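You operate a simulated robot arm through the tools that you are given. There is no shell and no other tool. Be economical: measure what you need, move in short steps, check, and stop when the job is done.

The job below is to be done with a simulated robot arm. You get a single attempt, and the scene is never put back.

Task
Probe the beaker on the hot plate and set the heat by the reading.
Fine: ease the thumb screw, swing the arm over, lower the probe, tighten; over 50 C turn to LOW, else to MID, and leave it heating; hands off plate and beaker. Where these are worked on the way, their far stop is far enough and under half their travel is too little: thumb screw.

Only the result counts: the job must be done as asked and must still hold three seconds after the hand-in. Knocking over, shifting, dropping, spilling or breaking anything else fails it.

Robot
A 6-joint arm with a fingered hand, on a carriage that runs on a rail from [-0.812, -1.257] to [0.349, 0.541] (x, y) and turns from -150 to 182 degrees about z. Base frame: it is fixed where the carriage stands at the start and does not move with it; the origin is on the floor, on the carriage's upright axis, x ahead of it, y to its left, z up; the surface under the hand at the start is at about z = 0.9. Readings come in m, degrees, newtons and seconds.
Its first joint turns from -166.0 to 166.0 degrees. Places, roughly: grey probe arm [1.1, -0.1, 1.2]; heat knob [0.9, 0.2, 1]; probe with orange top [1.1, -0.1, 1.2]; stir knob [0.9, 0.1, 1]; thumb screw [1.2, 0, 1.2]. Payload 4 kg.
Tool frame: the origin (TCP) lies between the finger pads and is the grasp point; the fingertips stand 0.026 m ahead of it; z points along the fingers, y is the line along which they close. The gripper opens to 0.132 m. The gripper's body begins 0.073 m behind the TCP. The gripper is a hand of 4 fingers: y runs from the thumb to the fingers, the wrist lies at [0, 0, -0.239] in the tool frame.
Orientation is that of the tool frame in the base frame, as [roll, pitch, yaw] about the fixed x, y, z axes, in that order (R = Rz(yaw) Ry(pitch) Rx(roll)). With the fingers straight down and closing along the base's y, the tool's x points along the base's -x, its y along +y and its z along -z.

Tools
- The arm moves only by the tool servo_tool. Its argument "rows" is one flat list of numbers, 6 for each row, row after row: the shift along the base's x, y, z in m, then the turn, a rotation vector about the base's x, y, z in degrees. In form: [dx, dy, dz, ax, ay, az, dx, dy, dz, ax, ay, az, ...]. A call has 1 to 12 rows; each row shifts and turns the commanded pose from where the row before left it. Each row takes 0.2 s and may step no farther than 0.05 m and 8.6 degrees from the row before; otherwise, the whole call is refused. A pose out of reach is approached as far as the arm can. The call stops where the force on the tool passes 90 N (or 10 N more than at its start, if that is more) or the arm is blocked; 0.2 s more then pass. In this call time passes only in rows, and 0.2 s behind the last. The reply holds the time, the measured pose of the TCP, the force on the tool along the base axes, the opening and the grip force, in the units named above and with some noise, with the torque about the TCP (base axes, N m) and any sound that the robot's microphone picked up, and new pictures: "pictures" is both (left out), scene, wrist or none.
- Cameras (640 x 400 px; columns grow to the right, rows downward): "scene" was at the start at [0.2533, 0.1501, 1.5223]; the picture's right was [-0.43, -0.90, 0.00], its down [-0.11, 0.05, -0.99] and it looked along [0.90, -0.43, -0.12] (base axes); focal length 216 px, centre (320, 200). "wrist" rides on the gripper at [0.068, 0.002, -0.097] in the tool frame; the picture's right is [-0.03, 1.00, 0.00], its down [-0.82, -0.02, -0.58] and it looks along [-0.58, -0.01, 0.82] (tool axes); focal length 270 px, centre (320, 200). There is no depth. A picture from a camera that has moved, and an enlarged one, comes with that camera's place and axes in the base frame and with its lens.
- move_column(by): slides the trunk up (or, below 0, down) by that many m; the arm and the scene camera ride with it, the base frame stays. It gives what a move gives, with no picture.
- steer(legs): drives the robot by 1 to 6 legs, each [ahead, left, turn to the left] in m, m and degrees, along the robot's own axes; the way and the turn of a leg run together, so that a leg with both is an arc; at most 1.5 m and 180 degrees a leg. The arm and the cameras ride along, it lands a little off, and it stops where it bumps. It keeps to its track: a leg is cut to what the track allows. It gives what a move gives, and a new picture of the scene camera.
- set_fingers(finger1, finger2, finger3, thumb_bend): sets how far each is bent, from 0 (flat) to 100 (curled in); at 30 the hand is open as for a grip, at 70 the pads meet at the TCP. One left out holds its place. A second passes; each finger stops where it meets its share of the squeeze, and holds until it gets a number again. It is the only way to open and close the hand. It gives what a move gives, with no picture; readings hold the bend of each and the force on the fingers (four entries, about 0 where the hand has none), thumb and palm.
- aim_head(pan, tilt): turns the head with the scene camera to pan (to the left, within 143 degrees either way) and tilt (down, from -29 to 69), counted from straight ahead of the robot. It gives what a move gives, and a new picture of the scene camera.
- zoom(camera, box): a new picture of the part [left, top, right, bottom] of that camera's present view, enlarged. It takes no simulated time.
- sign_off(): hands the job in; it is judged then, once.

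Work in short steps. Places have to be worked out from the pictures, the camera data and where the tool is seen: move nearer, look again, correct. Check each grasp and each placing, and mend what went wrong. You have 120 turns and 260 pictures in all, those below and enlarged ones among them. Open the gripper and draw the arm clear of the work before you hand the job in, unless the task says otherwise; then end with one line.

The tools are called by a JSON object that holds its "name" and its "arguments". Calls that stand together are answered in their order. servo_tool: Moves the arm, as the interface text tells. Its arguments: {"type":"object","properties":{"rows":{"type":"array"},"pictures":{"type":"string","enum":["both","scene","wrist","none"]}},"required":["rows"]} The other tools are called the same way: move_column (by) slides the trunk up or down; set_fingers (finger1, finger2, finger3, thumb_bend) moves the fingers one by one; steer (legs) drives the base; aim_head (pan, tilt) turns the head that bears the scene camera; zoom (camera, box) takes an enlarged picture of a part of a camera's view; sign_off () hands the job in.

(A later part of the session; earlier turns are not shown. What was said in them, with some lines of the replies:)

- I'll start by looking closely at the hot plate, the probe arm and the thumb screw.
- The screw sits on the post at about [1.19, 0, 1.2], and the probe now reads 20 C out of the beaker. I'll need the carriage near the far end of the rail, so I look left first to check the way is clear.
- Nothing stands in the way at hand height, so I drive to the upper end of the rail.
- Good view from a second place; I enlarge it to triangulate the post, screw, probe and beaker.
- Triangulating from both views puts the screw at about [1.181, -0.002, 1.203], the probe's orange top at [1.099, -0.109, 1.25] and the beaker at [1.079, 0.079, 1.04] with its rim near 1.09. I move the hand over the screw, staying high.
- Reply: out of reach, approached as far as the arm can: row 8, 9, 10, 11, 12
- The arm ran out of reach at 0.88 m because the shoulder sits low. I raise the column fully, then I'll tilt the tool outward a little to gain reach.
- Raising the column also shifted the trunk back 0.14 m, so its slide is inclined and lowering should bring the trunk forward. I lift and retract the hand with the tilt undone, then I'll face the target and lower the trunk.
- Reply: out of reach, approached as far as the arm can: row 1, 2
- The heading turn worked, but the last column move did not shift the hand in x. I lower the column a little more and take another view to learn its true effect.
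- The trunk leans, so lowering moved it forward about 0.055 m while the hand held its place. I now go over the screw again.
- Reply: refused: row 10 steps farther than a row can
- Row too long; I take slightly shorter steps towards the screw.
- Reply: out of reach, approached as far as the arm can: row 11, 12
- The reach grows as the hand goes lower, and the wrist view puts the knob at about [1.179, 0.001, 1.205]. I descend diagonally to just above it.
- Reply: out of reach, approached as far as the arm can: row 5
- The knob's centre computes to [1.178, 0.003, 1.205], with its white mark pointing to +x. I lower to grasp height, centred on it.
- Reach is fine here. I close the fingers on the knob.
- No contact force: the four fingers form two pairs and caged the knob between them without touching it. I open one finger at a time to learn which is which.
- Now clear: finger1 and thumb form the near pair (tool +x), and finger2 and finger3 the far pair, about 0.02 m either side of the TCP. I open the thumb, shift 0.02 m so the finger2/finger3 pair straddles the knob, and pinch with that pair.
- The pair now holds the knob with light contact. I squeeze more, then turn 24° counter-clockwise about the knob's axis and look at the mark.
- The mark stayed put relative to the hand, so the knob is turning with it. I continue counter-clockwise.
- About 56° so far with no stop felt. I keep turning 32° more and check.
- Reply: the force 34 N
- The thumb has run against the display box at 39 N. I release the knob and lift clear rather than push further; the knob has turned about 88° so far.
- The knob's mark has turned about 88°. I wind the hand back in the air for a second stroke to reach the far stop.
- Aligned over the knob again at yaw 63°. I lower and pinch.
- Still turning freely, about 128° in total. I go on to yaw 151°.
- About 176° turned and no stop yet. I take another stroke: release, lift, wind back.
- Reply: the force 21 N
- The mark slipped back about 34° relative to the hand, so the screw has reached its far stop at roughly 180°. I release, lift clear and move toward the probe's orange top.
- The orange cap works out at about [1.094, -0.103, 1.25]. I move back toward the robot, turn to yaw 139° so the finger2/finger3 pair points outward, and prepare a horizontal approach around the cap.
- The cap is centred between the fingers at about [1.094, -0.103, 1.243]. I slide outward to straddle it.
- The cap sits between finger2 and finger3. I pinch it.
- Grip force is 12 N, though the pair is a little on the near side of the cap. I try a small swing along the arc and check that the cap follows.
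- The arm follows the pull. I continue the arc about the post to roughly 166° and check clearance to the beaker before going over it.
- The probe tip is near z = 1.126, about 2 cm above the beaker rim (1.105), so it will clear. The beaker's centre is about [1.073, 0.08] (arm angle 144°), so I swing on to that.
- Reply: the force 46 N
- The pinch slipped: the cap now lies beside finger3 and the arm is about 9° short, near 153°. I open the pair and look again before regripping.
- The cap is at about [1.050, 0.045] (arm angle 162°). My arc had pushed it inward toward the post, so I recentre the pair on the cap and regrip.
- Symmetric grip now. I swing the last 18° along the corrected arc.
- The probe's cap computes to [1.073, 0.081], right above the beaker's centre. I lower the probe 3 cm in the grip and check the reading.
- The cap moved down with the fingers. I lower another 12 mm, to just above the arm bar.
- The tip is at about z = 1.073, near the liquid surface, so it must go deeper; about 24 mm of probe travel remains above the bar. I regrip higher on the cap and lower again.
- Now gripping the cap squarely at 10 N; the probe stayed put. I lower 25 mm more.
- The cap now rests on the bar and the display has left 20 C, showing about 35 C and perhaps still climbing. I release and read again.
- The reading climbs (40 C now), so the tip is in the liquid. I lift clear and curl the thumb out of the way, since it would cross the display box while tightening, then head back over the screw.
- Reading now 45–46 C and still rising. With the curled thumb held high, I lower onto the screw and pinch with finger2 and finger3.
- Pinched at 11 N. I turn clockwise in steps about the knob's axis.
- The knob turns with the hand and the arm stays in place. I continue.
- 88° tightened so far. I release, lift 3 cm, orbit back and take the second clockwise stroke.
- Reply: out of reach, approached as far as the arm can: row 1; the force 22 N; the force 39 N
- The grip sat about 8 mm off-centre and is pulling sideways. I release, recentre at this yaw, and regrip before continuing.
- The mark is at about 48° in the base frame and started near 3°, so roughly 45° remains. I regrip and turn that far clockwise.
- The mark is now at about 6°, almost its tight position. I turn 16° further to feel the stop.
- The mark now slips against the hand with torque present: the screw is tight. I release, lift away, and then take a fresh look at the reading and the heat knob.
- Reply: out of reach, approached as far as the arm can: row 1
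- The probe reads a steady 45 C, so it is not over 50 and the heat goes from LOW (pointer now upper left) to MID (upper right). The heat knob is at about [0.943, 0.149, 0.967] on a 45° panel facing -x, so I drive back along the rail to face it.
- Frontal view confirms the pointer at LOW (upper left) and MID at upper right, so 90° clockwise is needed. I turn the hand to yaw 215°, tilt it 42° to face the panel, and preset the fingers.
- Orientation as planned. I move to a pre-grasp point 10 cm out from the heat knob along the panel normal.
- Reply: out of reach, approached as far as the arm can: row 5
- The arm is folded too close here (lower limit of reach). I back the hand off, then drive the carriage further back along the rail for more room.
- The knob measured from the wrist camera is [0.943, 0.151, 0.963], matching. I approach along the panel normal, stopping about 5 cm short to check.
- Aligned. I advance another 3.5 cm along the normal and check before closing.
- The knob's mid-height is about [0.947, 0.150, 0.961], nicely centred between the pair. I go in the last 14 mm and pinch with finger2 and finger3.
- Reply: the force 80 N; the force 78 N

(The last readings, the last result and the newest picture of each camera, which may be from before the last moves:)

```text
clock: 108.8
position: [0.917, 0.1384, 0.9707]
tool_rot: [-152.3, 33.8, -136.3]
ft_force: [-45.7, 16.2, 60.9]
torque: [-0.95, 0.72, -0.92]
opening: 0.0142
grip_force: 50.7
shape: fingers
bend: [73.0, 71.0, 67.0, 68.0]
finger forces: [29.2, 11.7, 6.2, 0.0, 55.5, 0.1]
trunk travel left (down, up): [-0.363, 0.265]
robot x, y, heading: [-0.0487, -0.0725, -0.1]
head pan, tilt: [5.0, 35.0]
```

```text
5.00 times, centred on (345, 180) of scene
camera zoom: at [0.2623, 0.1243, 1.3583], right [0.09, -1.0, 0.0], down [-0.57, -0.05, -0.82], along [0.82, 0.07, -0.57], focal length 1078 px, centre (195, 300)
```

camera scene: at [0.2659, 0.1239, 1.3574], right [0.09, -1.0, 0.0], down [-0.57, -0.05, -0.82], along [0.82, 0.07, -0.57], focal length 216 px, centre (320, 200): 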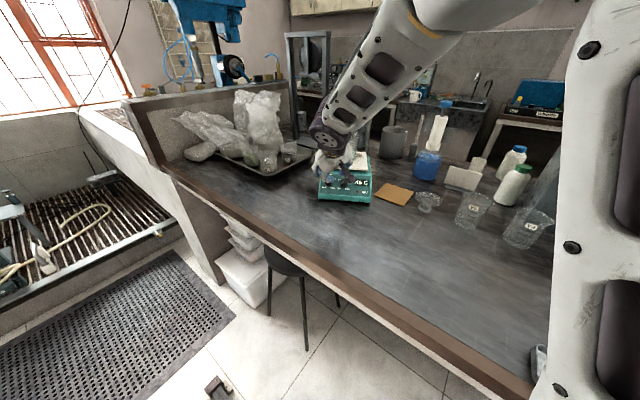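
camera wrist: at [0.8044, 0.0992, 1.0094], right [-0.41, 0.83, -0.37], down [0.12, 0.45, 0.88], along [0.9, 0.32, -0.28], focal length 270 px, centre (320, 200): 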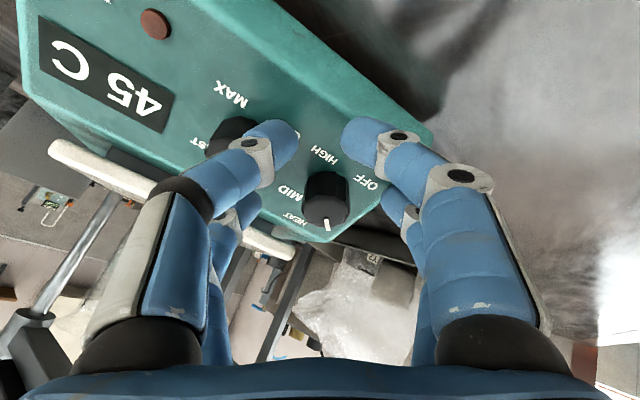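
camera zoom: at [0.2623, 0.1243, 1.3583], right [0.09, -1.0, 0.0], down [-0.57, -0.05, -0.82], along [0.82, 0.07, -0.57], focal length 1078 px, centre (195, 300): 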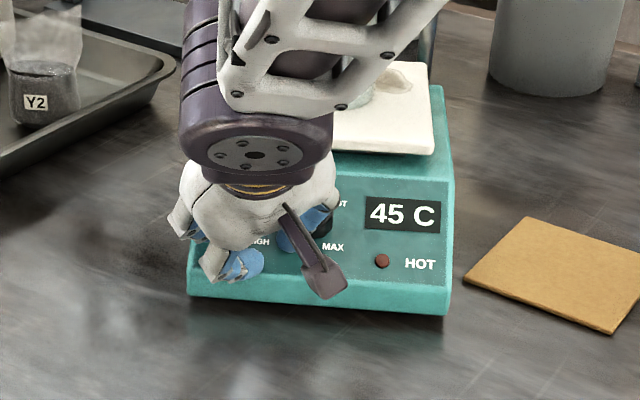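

The fingertips are pressing on the panel at about 75 N; the plate has not visibly moved. I open the pair, back off right away by a centimetre, and look.

{"name": "servo_tool", "arguments": {"rows": [-0.0065, 0, 0.01, 0, 0, 0], "pictures": "wrist"}}

{"name": "zoom", "arguments": {"camera": "wrist", "box": [220, 60, 460, 260]}}

```text
clock: 109.2
position: [0.9138, 0.1346, 0.9692]
tool_rot: [-152.7, 33.0, -136.9]
ft_force: [-5.8, 7.4, 6.1]
torque: [0.0, 0.19, 0.06]
opening: 0.0119
grip_force: 12.9
shape: fingers
bend: [70.0, 71.0, 70.0, 65.0]
finger forces: [8.4, 9.4, 4.7, 0.2, 2.4, 0.0]
trunk travel left (down, up): [-0.363, 0.265]
robot x, y, heading: [-0.0459, -0.0706, 0.1]
head pan, tilt: [5.0, 35.0]
camera wrist: at [0.8058, 0.096, 1.0042], right [-0.41, 0.83, -0.37], down [0.12, 0.45, 0.88], along [0.9, 0.32, -0.29], focal length 270 px, centre (320, 200)
```

wrist: 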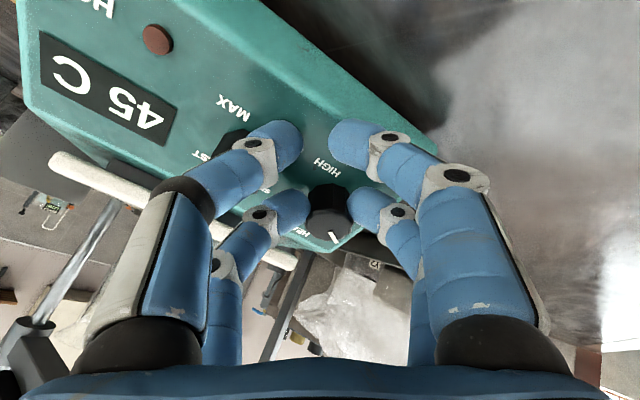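

```text
2.00 times, centred on (340, 160) of wrist
camera zoom: at [0.8058, 0.096, 1.0042], right [-0.41, 0.83, -0.37], down [0.12, 0.45, 0.88], along [0.9, 0.32, -0.29], focal length 541 px, centre (280, 280)
```

zoom: 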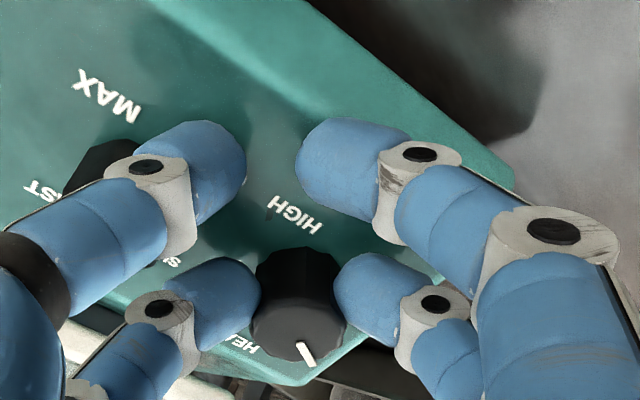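

Force is down to a few newtons and the pair holds the knob's outer part. I ease out 3 mm more, squeeze firmer, and turn 40° clockwise about the knob axis.

{"name": "servo_tool", "arguments": {"rows": [-0.002, 0.001, 0.0025, 0, 0, 0], "pictures": "none"}}

{"name": "set_fingers", "arguments": {"finger2": 88, "finger3": 88, "finger1": 62, "thumb_bend": 62}}

{"name": "zoom", "arguments": {"camera": "wrist", "box": [220, 60, 460, 260]}}

```text
clock: 109.6
position: [0.9103, 0.1336, 0.9716]
tool_rot: [-152.6, 33.0, -136.8]
ft_force: [0.3, -1.8, -11.4]
torque: [-0.23, 0.3, -0.05]
opening: 0.018
grip_force: 8.5
shape: fingers
bend: [65.0, 70.0, 69.0, 64.0]
finger forces: [0.5, 8.8, 6.5, 0.1, 0.0, 0.0]
trunk travel left (down, up): [-0.363, 0.265]
robot x, y, heading: [-0.045, -0.0708, -0.3]
head pan, tilt: [5.0, 35.0]
```

```text
clock: 110.6
position: [0.9115, 0.1376, 0.9744]
tool_rot: [-152.5, 33.2, -136.7]
ft_force: [-8.0, -9.9, -15.9]
torque: [-0.14, 0.46, -0.25]
opening: 0.0233
grip_force: 12.8
shape: fingers
bend: [62.0, 68.0, 66.0, 63.0]
finger forces: [0.1, 10.5, 12.7, 0.0, 3.0, 0.0]
trunk travel left (down, up): [-0.363, 0.265]
robot x, y, heading: [-0.0506, -0.0741, -0.2]
head pan, tilt: [5.0, 35.0]
```

```text
2.00 times, centred on (340, 160) of wrist
camera zoom: at [0.804, 0.0992, 1.0086], right [-0.41, 0.83, -0.37], down [0.12, 0.45, 0.88], along [0.9, 0.32, -0.28], focal length 541 px, centre (280, 280)
```

zoom: 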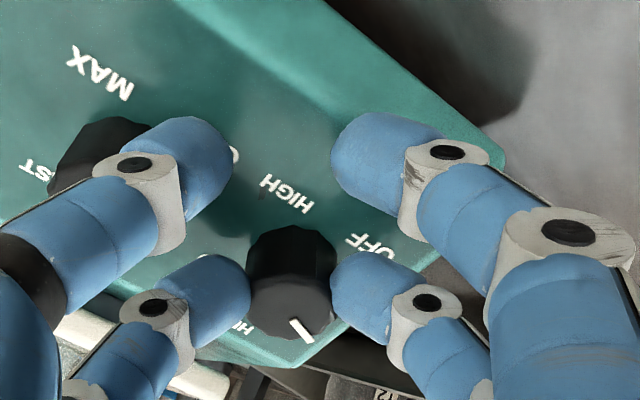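

Firm pinch on the heat knob. I turn 40° clockwise.

{"name": "servo_tool", "arguments": {"rows": [-0.0012, 0.0026, -0.0011, 5.35, 0, -5.94, -0.0009, 0.0028, -0.0008, 5.35, 0, -5.94, -0.0006, 0.003, -0.0005, 5.35, 0, -5.94, -0.0003, 0.003, -0.0003, 5.35, 0, -5.94, 0, 0.0031, 0, 5.35, 0, -5.94], "pictures": "wrist"}}

{"name": "zoom", "arguments": {"camera": "wrist", "box": [220, 60, 460, 260]}}

```text
clock: 111.8
position: [0.9076, 0.1533, 0.9738]
tool_rot: [175.4, 41.9, 173.4]
ft_force: [-3.1, -4.5, -10.2]
torque: [-0.09, 0.3, -0.16]
opening: 0.0254
grip_force: 11.0
shape: fingers
bend: [62.0, 68.0, 66.0, 62.0]
finger forces: [0.1, 8.8, 12.9, 0.1, 0.0, 0.0]
trunk travel left (down, up): [-0.363, 0.265]
robot x, y, heading: [-0.0471, -0.0757, -0.0]
head pan, tilt: [5.0, 35.0]
camera wrist: at [0.792, 0.1609, 0.9997], right [0.08, 0.99, 0.08], down [0.21, -0.09, 0.97], along [0.97, -0.06, -0.22], focal length 270 px, centre (320, 200)
```

wrist: 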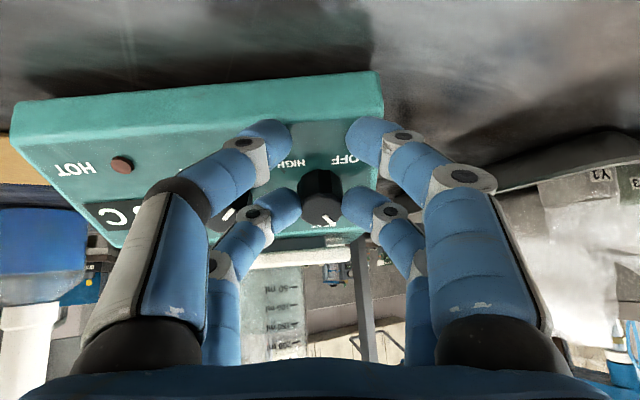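

```text
2.00 times, centred on (340, 160) of wrist
camera zoom: at [0.792, 0.1609, 0.9997], right [0.08, 0.99, 0.08], down [0.21, -0.09, 0.97], along [0.97, -0.06, -0.22], focal length 541 px, centre (280, 280)
```

zoom: 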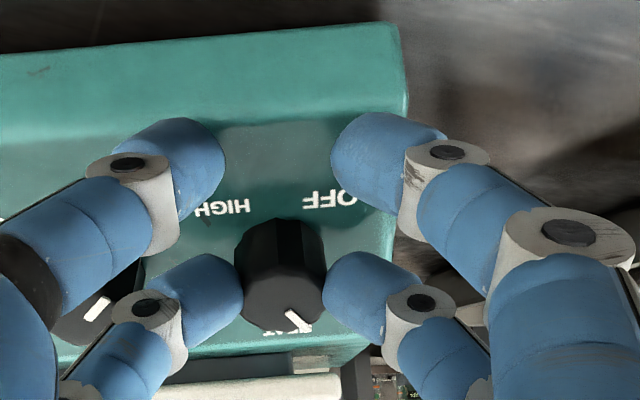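

The pointer turned with the hand. I continue 48° more.

{"name": "servo_tool", "arguments": {"rows": [0.0004, 0.003, 0.0003, 5.35, 0, -5.94, 0.0007, 0.0029, 0.0006, 5.35, 0, -5.94, 0.001, 0.0028, 0.0009, 5.35, 0, -5.94, 0.0012, 0.0026, 0.0011, 5.35, 0, -5.94, 0.0015, 0.0023, 0.0013, 5.35, 0, -5.94, 0.0017, 0.002, 0.0016, 5.35, 0, -5.94], "pictures": "wrist"}}

{"name": "zoom", "arguments": {"camera": "wrist", "box": [220, 60, 460, 260]}}

```text
clock: 113.2
position: [0.9147, 0.1681, 0.9792]
tool_rot: [144.3, 23.9, 119.3]
ft_force: [-9.0, 2.8, -7.2]
torque: [0.06, 0.34, -0.17]
opening: 0.0253
grip_force: 12.0
shape: fingers
bend: [62.0, 68.0, 67.0, 62.0]
finger forces: [0.0, 8.1, 16.1, 0.0, 0.0, 0.1]
trunk travel left (down, up): [-0.363, 0.265]
robot x, y, heading: [-0.0478, -0.0758, 0.1]
head pan, tilt: [5.0, 35.0]
camera wrist: at [0.8198, 0.2244, 1.025], right [0.6, 0.58, 0.54], down [-0.03, -0.66, 0.75], along [0.8, -0.47, -0.38], focal length 270 px, centre (320, 200)
```

wrist: 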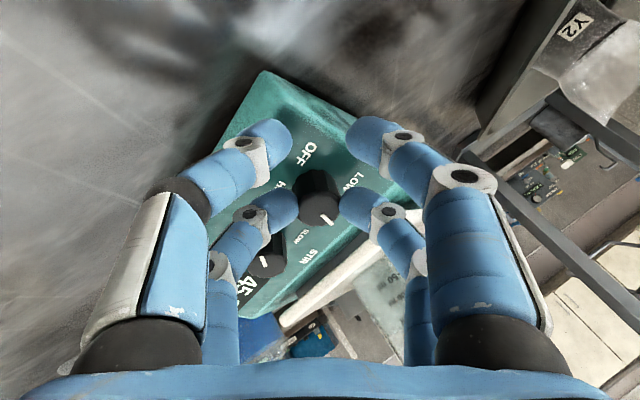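

```text
2.00 times, centred on (340, 160) of wrist
camera zoom: at [0.8198, 0.2244, 1.025], right [0.6, 0.58, 0.54], down [-0.03, -0.66, 0.75], along [0.8, -0.47, -0.38], focal length 541 px, centre (280, 280)
```

zoom: 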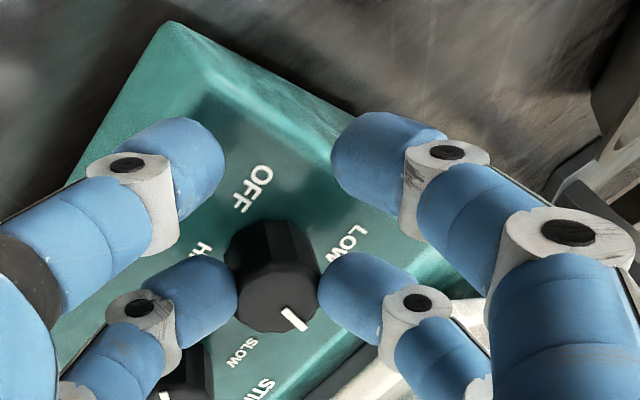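

The pointer seems close to MID, perhaps a little short. I open the pair, retreat along the normal and look from the scene camera.

{"name": "set_fingers", "arguments": {"finger2": 52, "finger3": 52}}

{"name": "servo_tool", "arguments": {"rows": [-0.02, 0, 0.022, 0, 0, 0, -0.027, 0, 0.03, 0, 0, 0, -0.027, 0, 0.03, 0, 0, 0], "pictures": "both"}}

{"name": "zoom", "arguments": {"camera": "wrist", "box": [240, 80, 400, 220]}}

{"name": "zoom", "arguments": {"camera": "scene", "box": [305, 140, 385, 220]}}

```text
clock: 114.2
position: [0.9138, 0.1683, 0.9794]
tool_rot: [144.3, 24.0, 119.3]
ft_force: [0.6, -0.6, 0.0]
torque: [0.0, -0.02, 0.05]
opening: 0.0254
grip_force: 0.1
shape: fingers
bend: [62.0, 52.0, 52.0, 62.0]
finger forces: [0.1, 0.0, 0.0, 0.0, 0.1, 0.0]
trunk travel left (down, up): [-0.363, 0.265]
robot x, y, heading: [-0.0482, -0.0721, -0.1]
head pan, tilt: [5.0, 35.0]
```

```text
clock: 115.0
position: [0.8386, 0.1678, 1.0604]
tool_rot: [144.5, 23.8, 119.5]
ft_force: [0.3, 0.1, -0.6]
torque: [-0.01, -0.03, 0.02]
opening: 0.0253
grip_force: 0.0
shape: fingers
bend: [62.0, 52.0, 52.0, 62.0]
finger forces: [0.0, 0.0, 0.0, 0.0, 0.0, 0.0]
trunk travel left (down, up): [-0.363, 0.265]
robot x, y, heading: [-0.0467, -0.0737, -0.3]
head pan, tilt: [5.0, 35.0]
camera scene: at [0.267, 0.124, 1.357], right [0.09, -1.0, 0.0], down [-0.57, -0.05, -0.82], along [0.82, 0.07, -0.57], focal length 216 px, centre (320, 200)
camera wrist: at [0.7435, 0.2236, 1.1062], right [0.6, 0.58, 0.54], down [-0.03, -0.66, 0.75], along [0.8, -0.47, -0.38], focal length 270 px, centre (320, 200)
```

scene: 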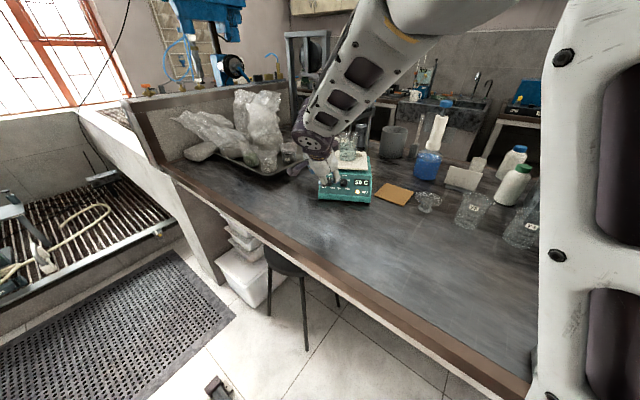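
wrist: 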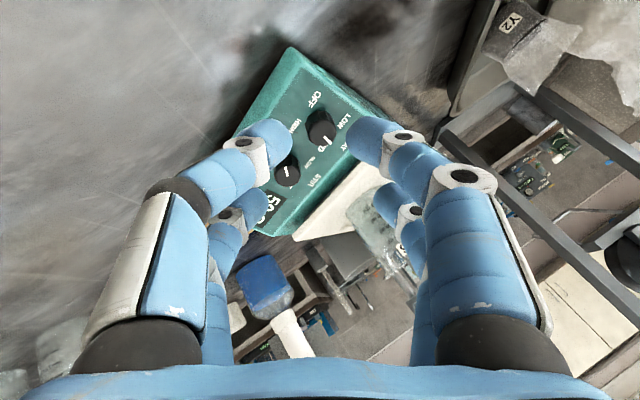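

```text
2.86 times, centred on (320, 150) of wrist
camera zoom: at [0.7435, 0.2236, 1.1062], right [0.6, 0.58, 0.54], down [-0.03, -0.66, 0.75], along [0.8, -0.47, -0.38], focal length 772 px, centre (320, 343)
```

zoom: 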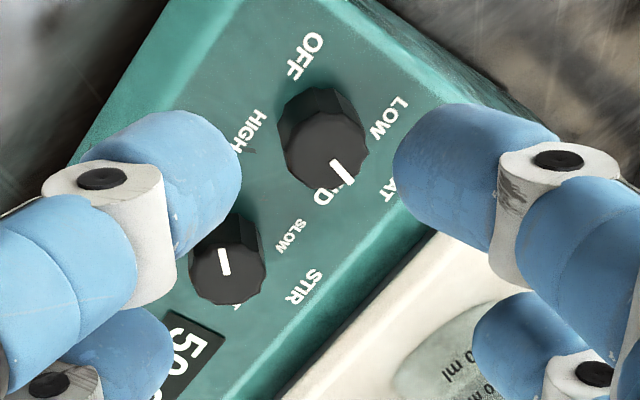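

```text
5.00 times, centred on (345, 180) of scene
camera zoom: at [0.267, 0.124, 1.357], right [0.09, -1.0, 0.0], down [-0.57, -0.05, -0.82], along [0.82, 0.07, -0.57], focal length 1078 px, centre (195, 300)
```

zoom: 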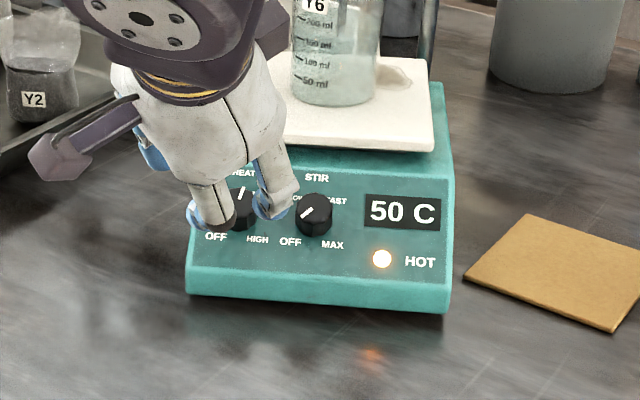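

The HOT lamp is on and the plate is heating; the pointer is about 15–20° short of MID. I return along the same line, regrip and turn a little more.

{"name": "servo_tool", "arguments": {"rows": [0.027, 0, -0.03, 0, 0, 0, 0.027, 0, -0.03, 0, 0, 0, 0.0205, 0, -0.022, 0, 0, 0], "pictures": "none"}}

{"name": "set_fingers", "arguments": {"finger2": 88, "finger3": 88}}

{"name": "servo_tool", "arguments": {"rows": [0.0019, 0.0017, 0.0017, 5.35, 0, -5.94, 0.0021, 0.0013, 0.0019, 5.35, 0, -5.94, 0.0011, 0.0005, 0.001, 2.68, 0, -2.97], "pictures": "wrist"}}

{"name": "zoom", "arguments": {"camera": "wrist", "box": [240, 80, 400, 220]}}

```text
clock: 115.8
position: [0.9143, 0.166, 0.9767]
tool_rot: [144.4, 23.9, 119.3]
ft_force: [-0.4, 0.5, 0.8]
torque: [-0.01, 0.03, -0.01]
opening: 0.0255
grip_force: 0.1
shape: fingers
bend: [62.0, 52.0, 52.0, 62.0]
finger forces: [0.0, 0.1, 0.0, 0.1, 0.0, 0.0]
trunk travel left (down, up): [-0.363, 0.265]
robot x, y, heading: [-0.0451, -0.0744, -0.1]
head pan, tilt: [5.0, 35.0]
```

```text
clock: 116.8
position: [0.9142, 0.1677, 0.9765]
tool_rot: [144.5, 23.8, 119.4]
ft_force: [4.7, 2.0, -4.5]
torque: [0.06, 0.08, 0.08]
opening: 0.0257
grip_force: 8.8
shape: fingers
bend: [62.0, 64.0, 66.0, 62.0]
finger forces: [0.1, 9.4, 8.0, 0.0, 0.0, 0.0]
trunk travel left (down, up): [-0.363, 0.265]
robot x, y, heading: [-0.0456, -0.0698, -0.0]
head pan, tilt: [5.0, 35.0]
```

```text
clock: 117.6
position: [0.9185, 0.1712, 0.9819]
tool_rot: [139.3, 11.4, 102.7]
ft_force: [3.8, -0.1, -7.3]
torque: [0.12, 0.14, 0.04]
opening: 0.0254
grip_force: 9.8
shape: fingers
bend: [62.0, 64.0, 66.0, 62.0]
finger forces: [0.0, 9.0, 9.1, 0.0, 0.0, 0.1]
trunk travel left (down, up): [-0.363, 0.265]
robot x, y, heading: [-0.0462, -0.0777, 0.1]
head pan, tilt: [5.0, 35.0]
camera wrist: at [0.8403, 0.2372, 1.0414], right [0.72, 0.27, 0.64], down [-0.22, -0.78, 0.58], along [0.66, -0.56, -0.5], focal length 270 px, centre (320, 200)
```

wrist: 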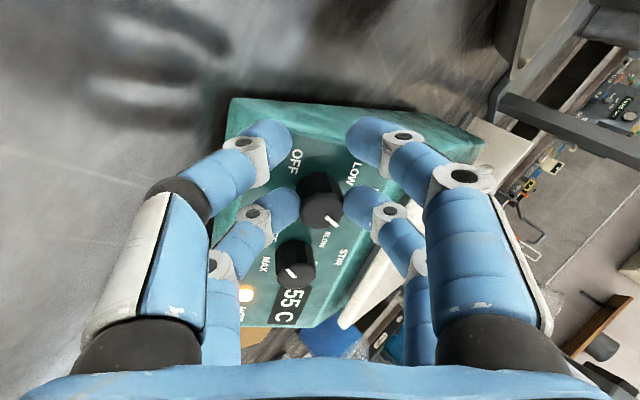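

```text
2.86 times, centred on (320, 150) of wrist
camera zoom: at [0.8403, 0.2372, 1.0414], right [0.72, 0.27, 0.64], down [-0.22, -0.78, 0.58], along [0.66, -0.56, -0.5], focal length 772 px, centre (320, 343)
```

zoom: 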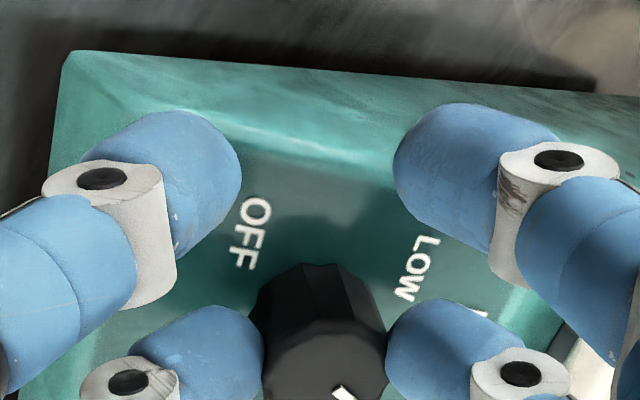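

I release and retreat again to read the pointer.

{"name": "set_fingers", "arguments": {"finger2": 50, "finger3": 50}}

{"name": "servo_tool", "arguments": {"rows": [-0.02, 0, 0.022, 0, 0, 0, -0.027, 0, 0.03, 0, 0, 0, -0.027, 0, 0.03, 0, 0, 0, -0.03, 0.02, 0.03, 0, 0, 0, -0.03, 0.02, 0.03, 0, 0, 0], "pictures": "both"}}

{"name": "zoom", "arguments": {"camera": "scene", "box": [305, 140, 385, 220]}}

{"name": "zoom", "arguments": {"camera": "wrist", "box": [250, 80, 410, 220]}}

```text
clock: 118.6
position: [0.9187, 0.1711, 0.9823]
tool_rot: [139.3, 11.5, 102.9]
ft_force: [-0.4, -0.1, 0.1]
torque: [0.03, 0.0, 0.02]
opening: 0.0257
grip_force: 0.2
shape: fingers
bend: [62.0, 50.0, 50.0, 62.0]
finger forces: [0.0, 0.1, 0.1, 0.0, 0.0, 0.0]
trunk travel left (down, up): [-0.363, 0.265]
robot x, y, heading: [-0.0492, -0.0707, -0.2]
head pan, tilt: [5.0, 35.0]
```

```text
clock: 119.8
position: [0.7863, 0.2103, 1.1249]
tool_rot: [139.2, 11.5, 103.0]
ft_force: [1.2, 0.0, -0.8]
torque: [0.02, 0.0, 0.01]
opening: 0.0254
grip_force: 0.0
shape: fingers
bend: [62.0, 50.0, 50.0, 62.0]
finger forces: [0.0, 0.1, 0.0, 0.1, 0.0, 0.0]
trunk travel left (down, up): [-0.363, 0.265]
robot x, y, heading: [-0.0471, -0.0747, -0.0]
head pan, tilt: [5.0, 35.0]
camera scene: at [0.2669, 0.1238, 1.3571], right [0.09, -1.0, 0.0], down [-0.57, -0.05, -0.82], along [0.82, 0.07, -0.57], focal length 216 px, centre (320, 200)
camera wrist: at [0.7074, 0.2777, 1.1853], right [0.72, 0.27, 0.64], down [-0.22, -0.78, 0.58], along [0.66, -0.56, -0.5], focal length 270 px, centre (320, 200)
```

scene: 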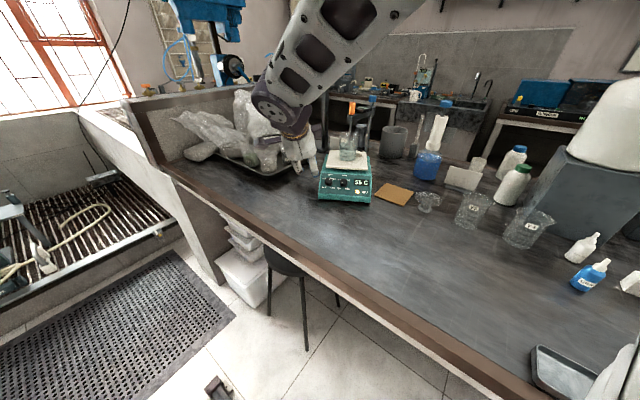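
wrist: 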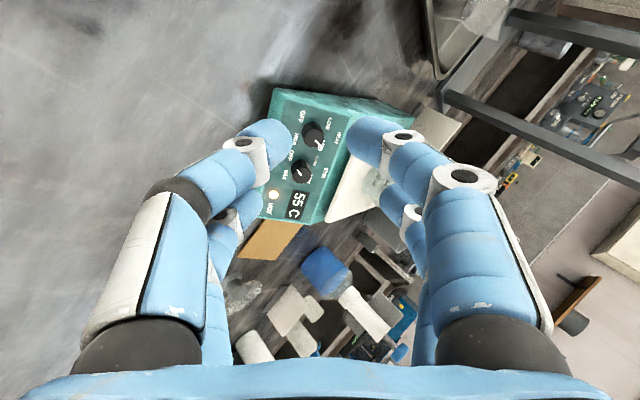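

```text
5.00 times, centred on (345, 180) of scene
camera zoom: at [0.2669, 0.1238, 1.3571], right [0.09, -1.0, 0.0], down [-0.57, -0.05, -0.82], along [0.82, 0.07, -0.57], focal length 1078 px, centre (195, 300)
```

zoom: 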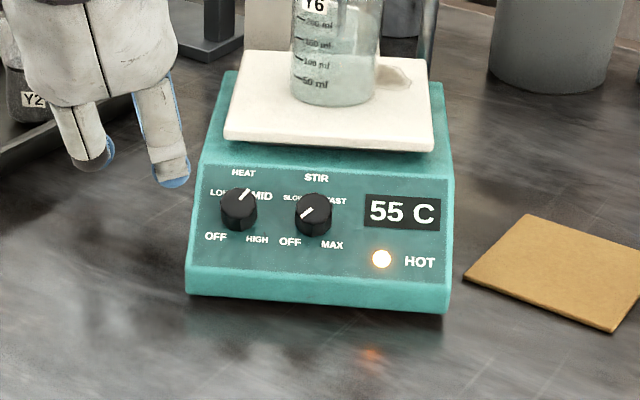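

```text
2.86 times, centred on (330, 150) of wrist
camera zoom: at [0.7074, 0.2777, 1.1853], right [0.72, 0.27, 0.64], down [-0.22, -0.78, 0.58], along [0.66, -0.56, -0.5], focal length 772 px, centre (291, 343)
```

zoom: 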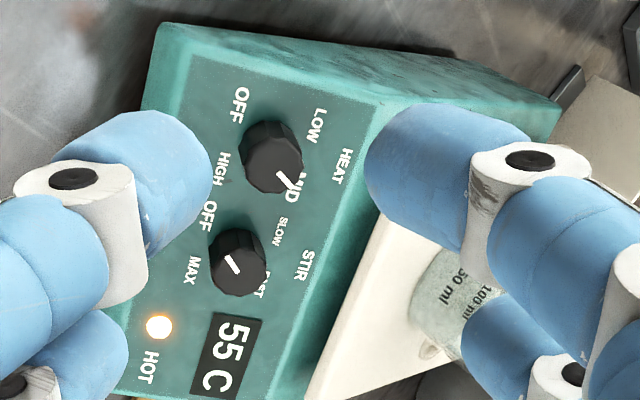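

The pointer now points squarely at MID, the HOT lamp is lit, and STIR is still at OFF. I open the hand, draw the arm well clear, and check the probe and screw once more.

{"name": "servo_tool", "arguments": {"rows": [-0.03, 0.0, 0.035, 0, 0, 0, -0.03, 0.0, 0.035, 0, 0, 0, -0.03, 0.0, 0.035, 0, 0, 0, -0.03, 0.0, 0.035, 0, 0, 0, -0.02, 0.0, 0.035, 0, 0, 0], "pictures": "none"}}

{"name": "set_fingers", "arguments": {"finger1": 30, "finger2": 30, "finger3": 30, "thumb_bend": 30}}

{"name": "aim_head", "arguments": {"pan": -5, "tilt": 20}}

{"name": "zoom", "arguments": {"camera": "scene", "box": [240, 140, 440, 300]}}

```text
clock: 121.0
position: [0.6464, 0.2127, 1.3005]
tool_rot: [139.3, 11.4, 102.9]
ft_force: [-0.1, -0.2, 0.4]
torque: [-0.02, 0.01, 0.0]
opening: 0.0258
grip_force: 0.1
shape: fingers
bend: [62.0, 50.0, 50.0, 62.0]
finger forces: [0.0, 0.1, 0.0, 0.0, 0.1, 0.0]
trunk travel left (down, up): [-0.363, 0.265]
robot x, y, heading: [-0.0491, -0.0715, -0.1]
head pan, tilt: [5.0, 35.0]
```

```text
clock: 122.0
position: [0.6463, 0.212, 1.3001]
tool_rot: [139.3, 11.4, 102.9]
ft_force: [-0.6, -0.5, 0.3]
torque: [0.02, -0.01, 0.02]
opening: 0.1323
grip_force: 0.0
shape: fingers
bend: [30.0, 30.0, 30.0, 30.0]
finger forces: [0.1, 0.1, 0.0, 0.1, 0.1, 0.1]
trunk travel left (down, up): [-0.363, 0.265]
robot x, y, heading: [-0.0495, -0.0717, 0.2]
head pan, tilt: [5.0, 35.0]
```

```text
clock: 122.8
position: [0.6459, 0.2132, 1.3003]
tool_rot: [139.3, 11.5, 102.9]
ft_force: [-0.2, 0.1, 0.3]
torque: [0.01, 0.02, -0.04]
opening: 0.1325
grip_force: 0.0
shape: fingers
bend: [30.0, 30.0, 30.0, 30.0]
finger forces: [0.0, 0.1, 0.0, 0.1, 0.0, 0.0]
trunk travel left (down, up): [-0.363, 0.265]
robot x, y, heading: [-0.0496, -0.0739, -0.2]
head pan, tilt: [-5.0, 20.0]
camera scene: at [0.2715, 0.1082, 1.381], right [-0.09, -1.0, 0.0], down [-0.34, 0.03, -0.94], along [0.94, -0.08, -0.34], focal length 216 px, centre (320, 200)
```

scene: 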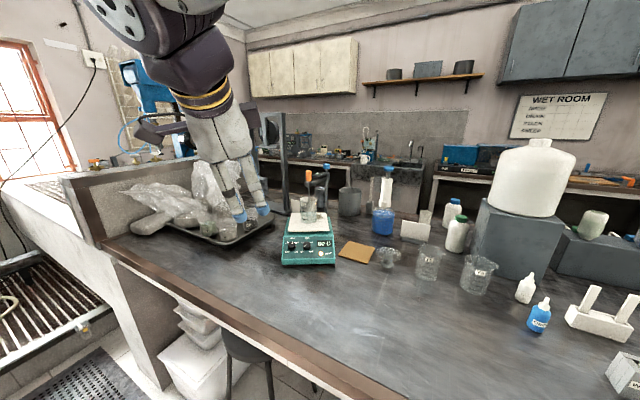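

```text
2.50 times, centred on (340, 220) of scene
camera zoom: at [0.2715, 0.1082, 1.381], right [-0.09, -1.0, 0.0], down [-0.34, 0.03, -0.94], along [0.94, -0.08, -0.34], focal length 539 px, centre (270, 150)
```

zoom: 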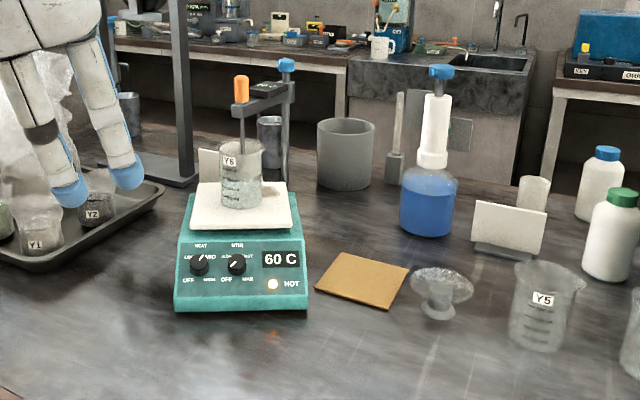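

The probe is in the beaker, the arm is clear of everything, nothing else has moved, and the heat is on MID. I hand in.

{"name": "sign_off", "arguments": {}}

```text
The job is handed in.
```

The probe read a steady 45 C in the beaker, not over 50, so I set the heat knob to MID and left the plate heating. The probe is lowered and the thumb screw is tight. While gripping the knob, the fingertips pressed the plate's front panel at about 75 N for a second or two, but the plate and beaker did not visibly move.
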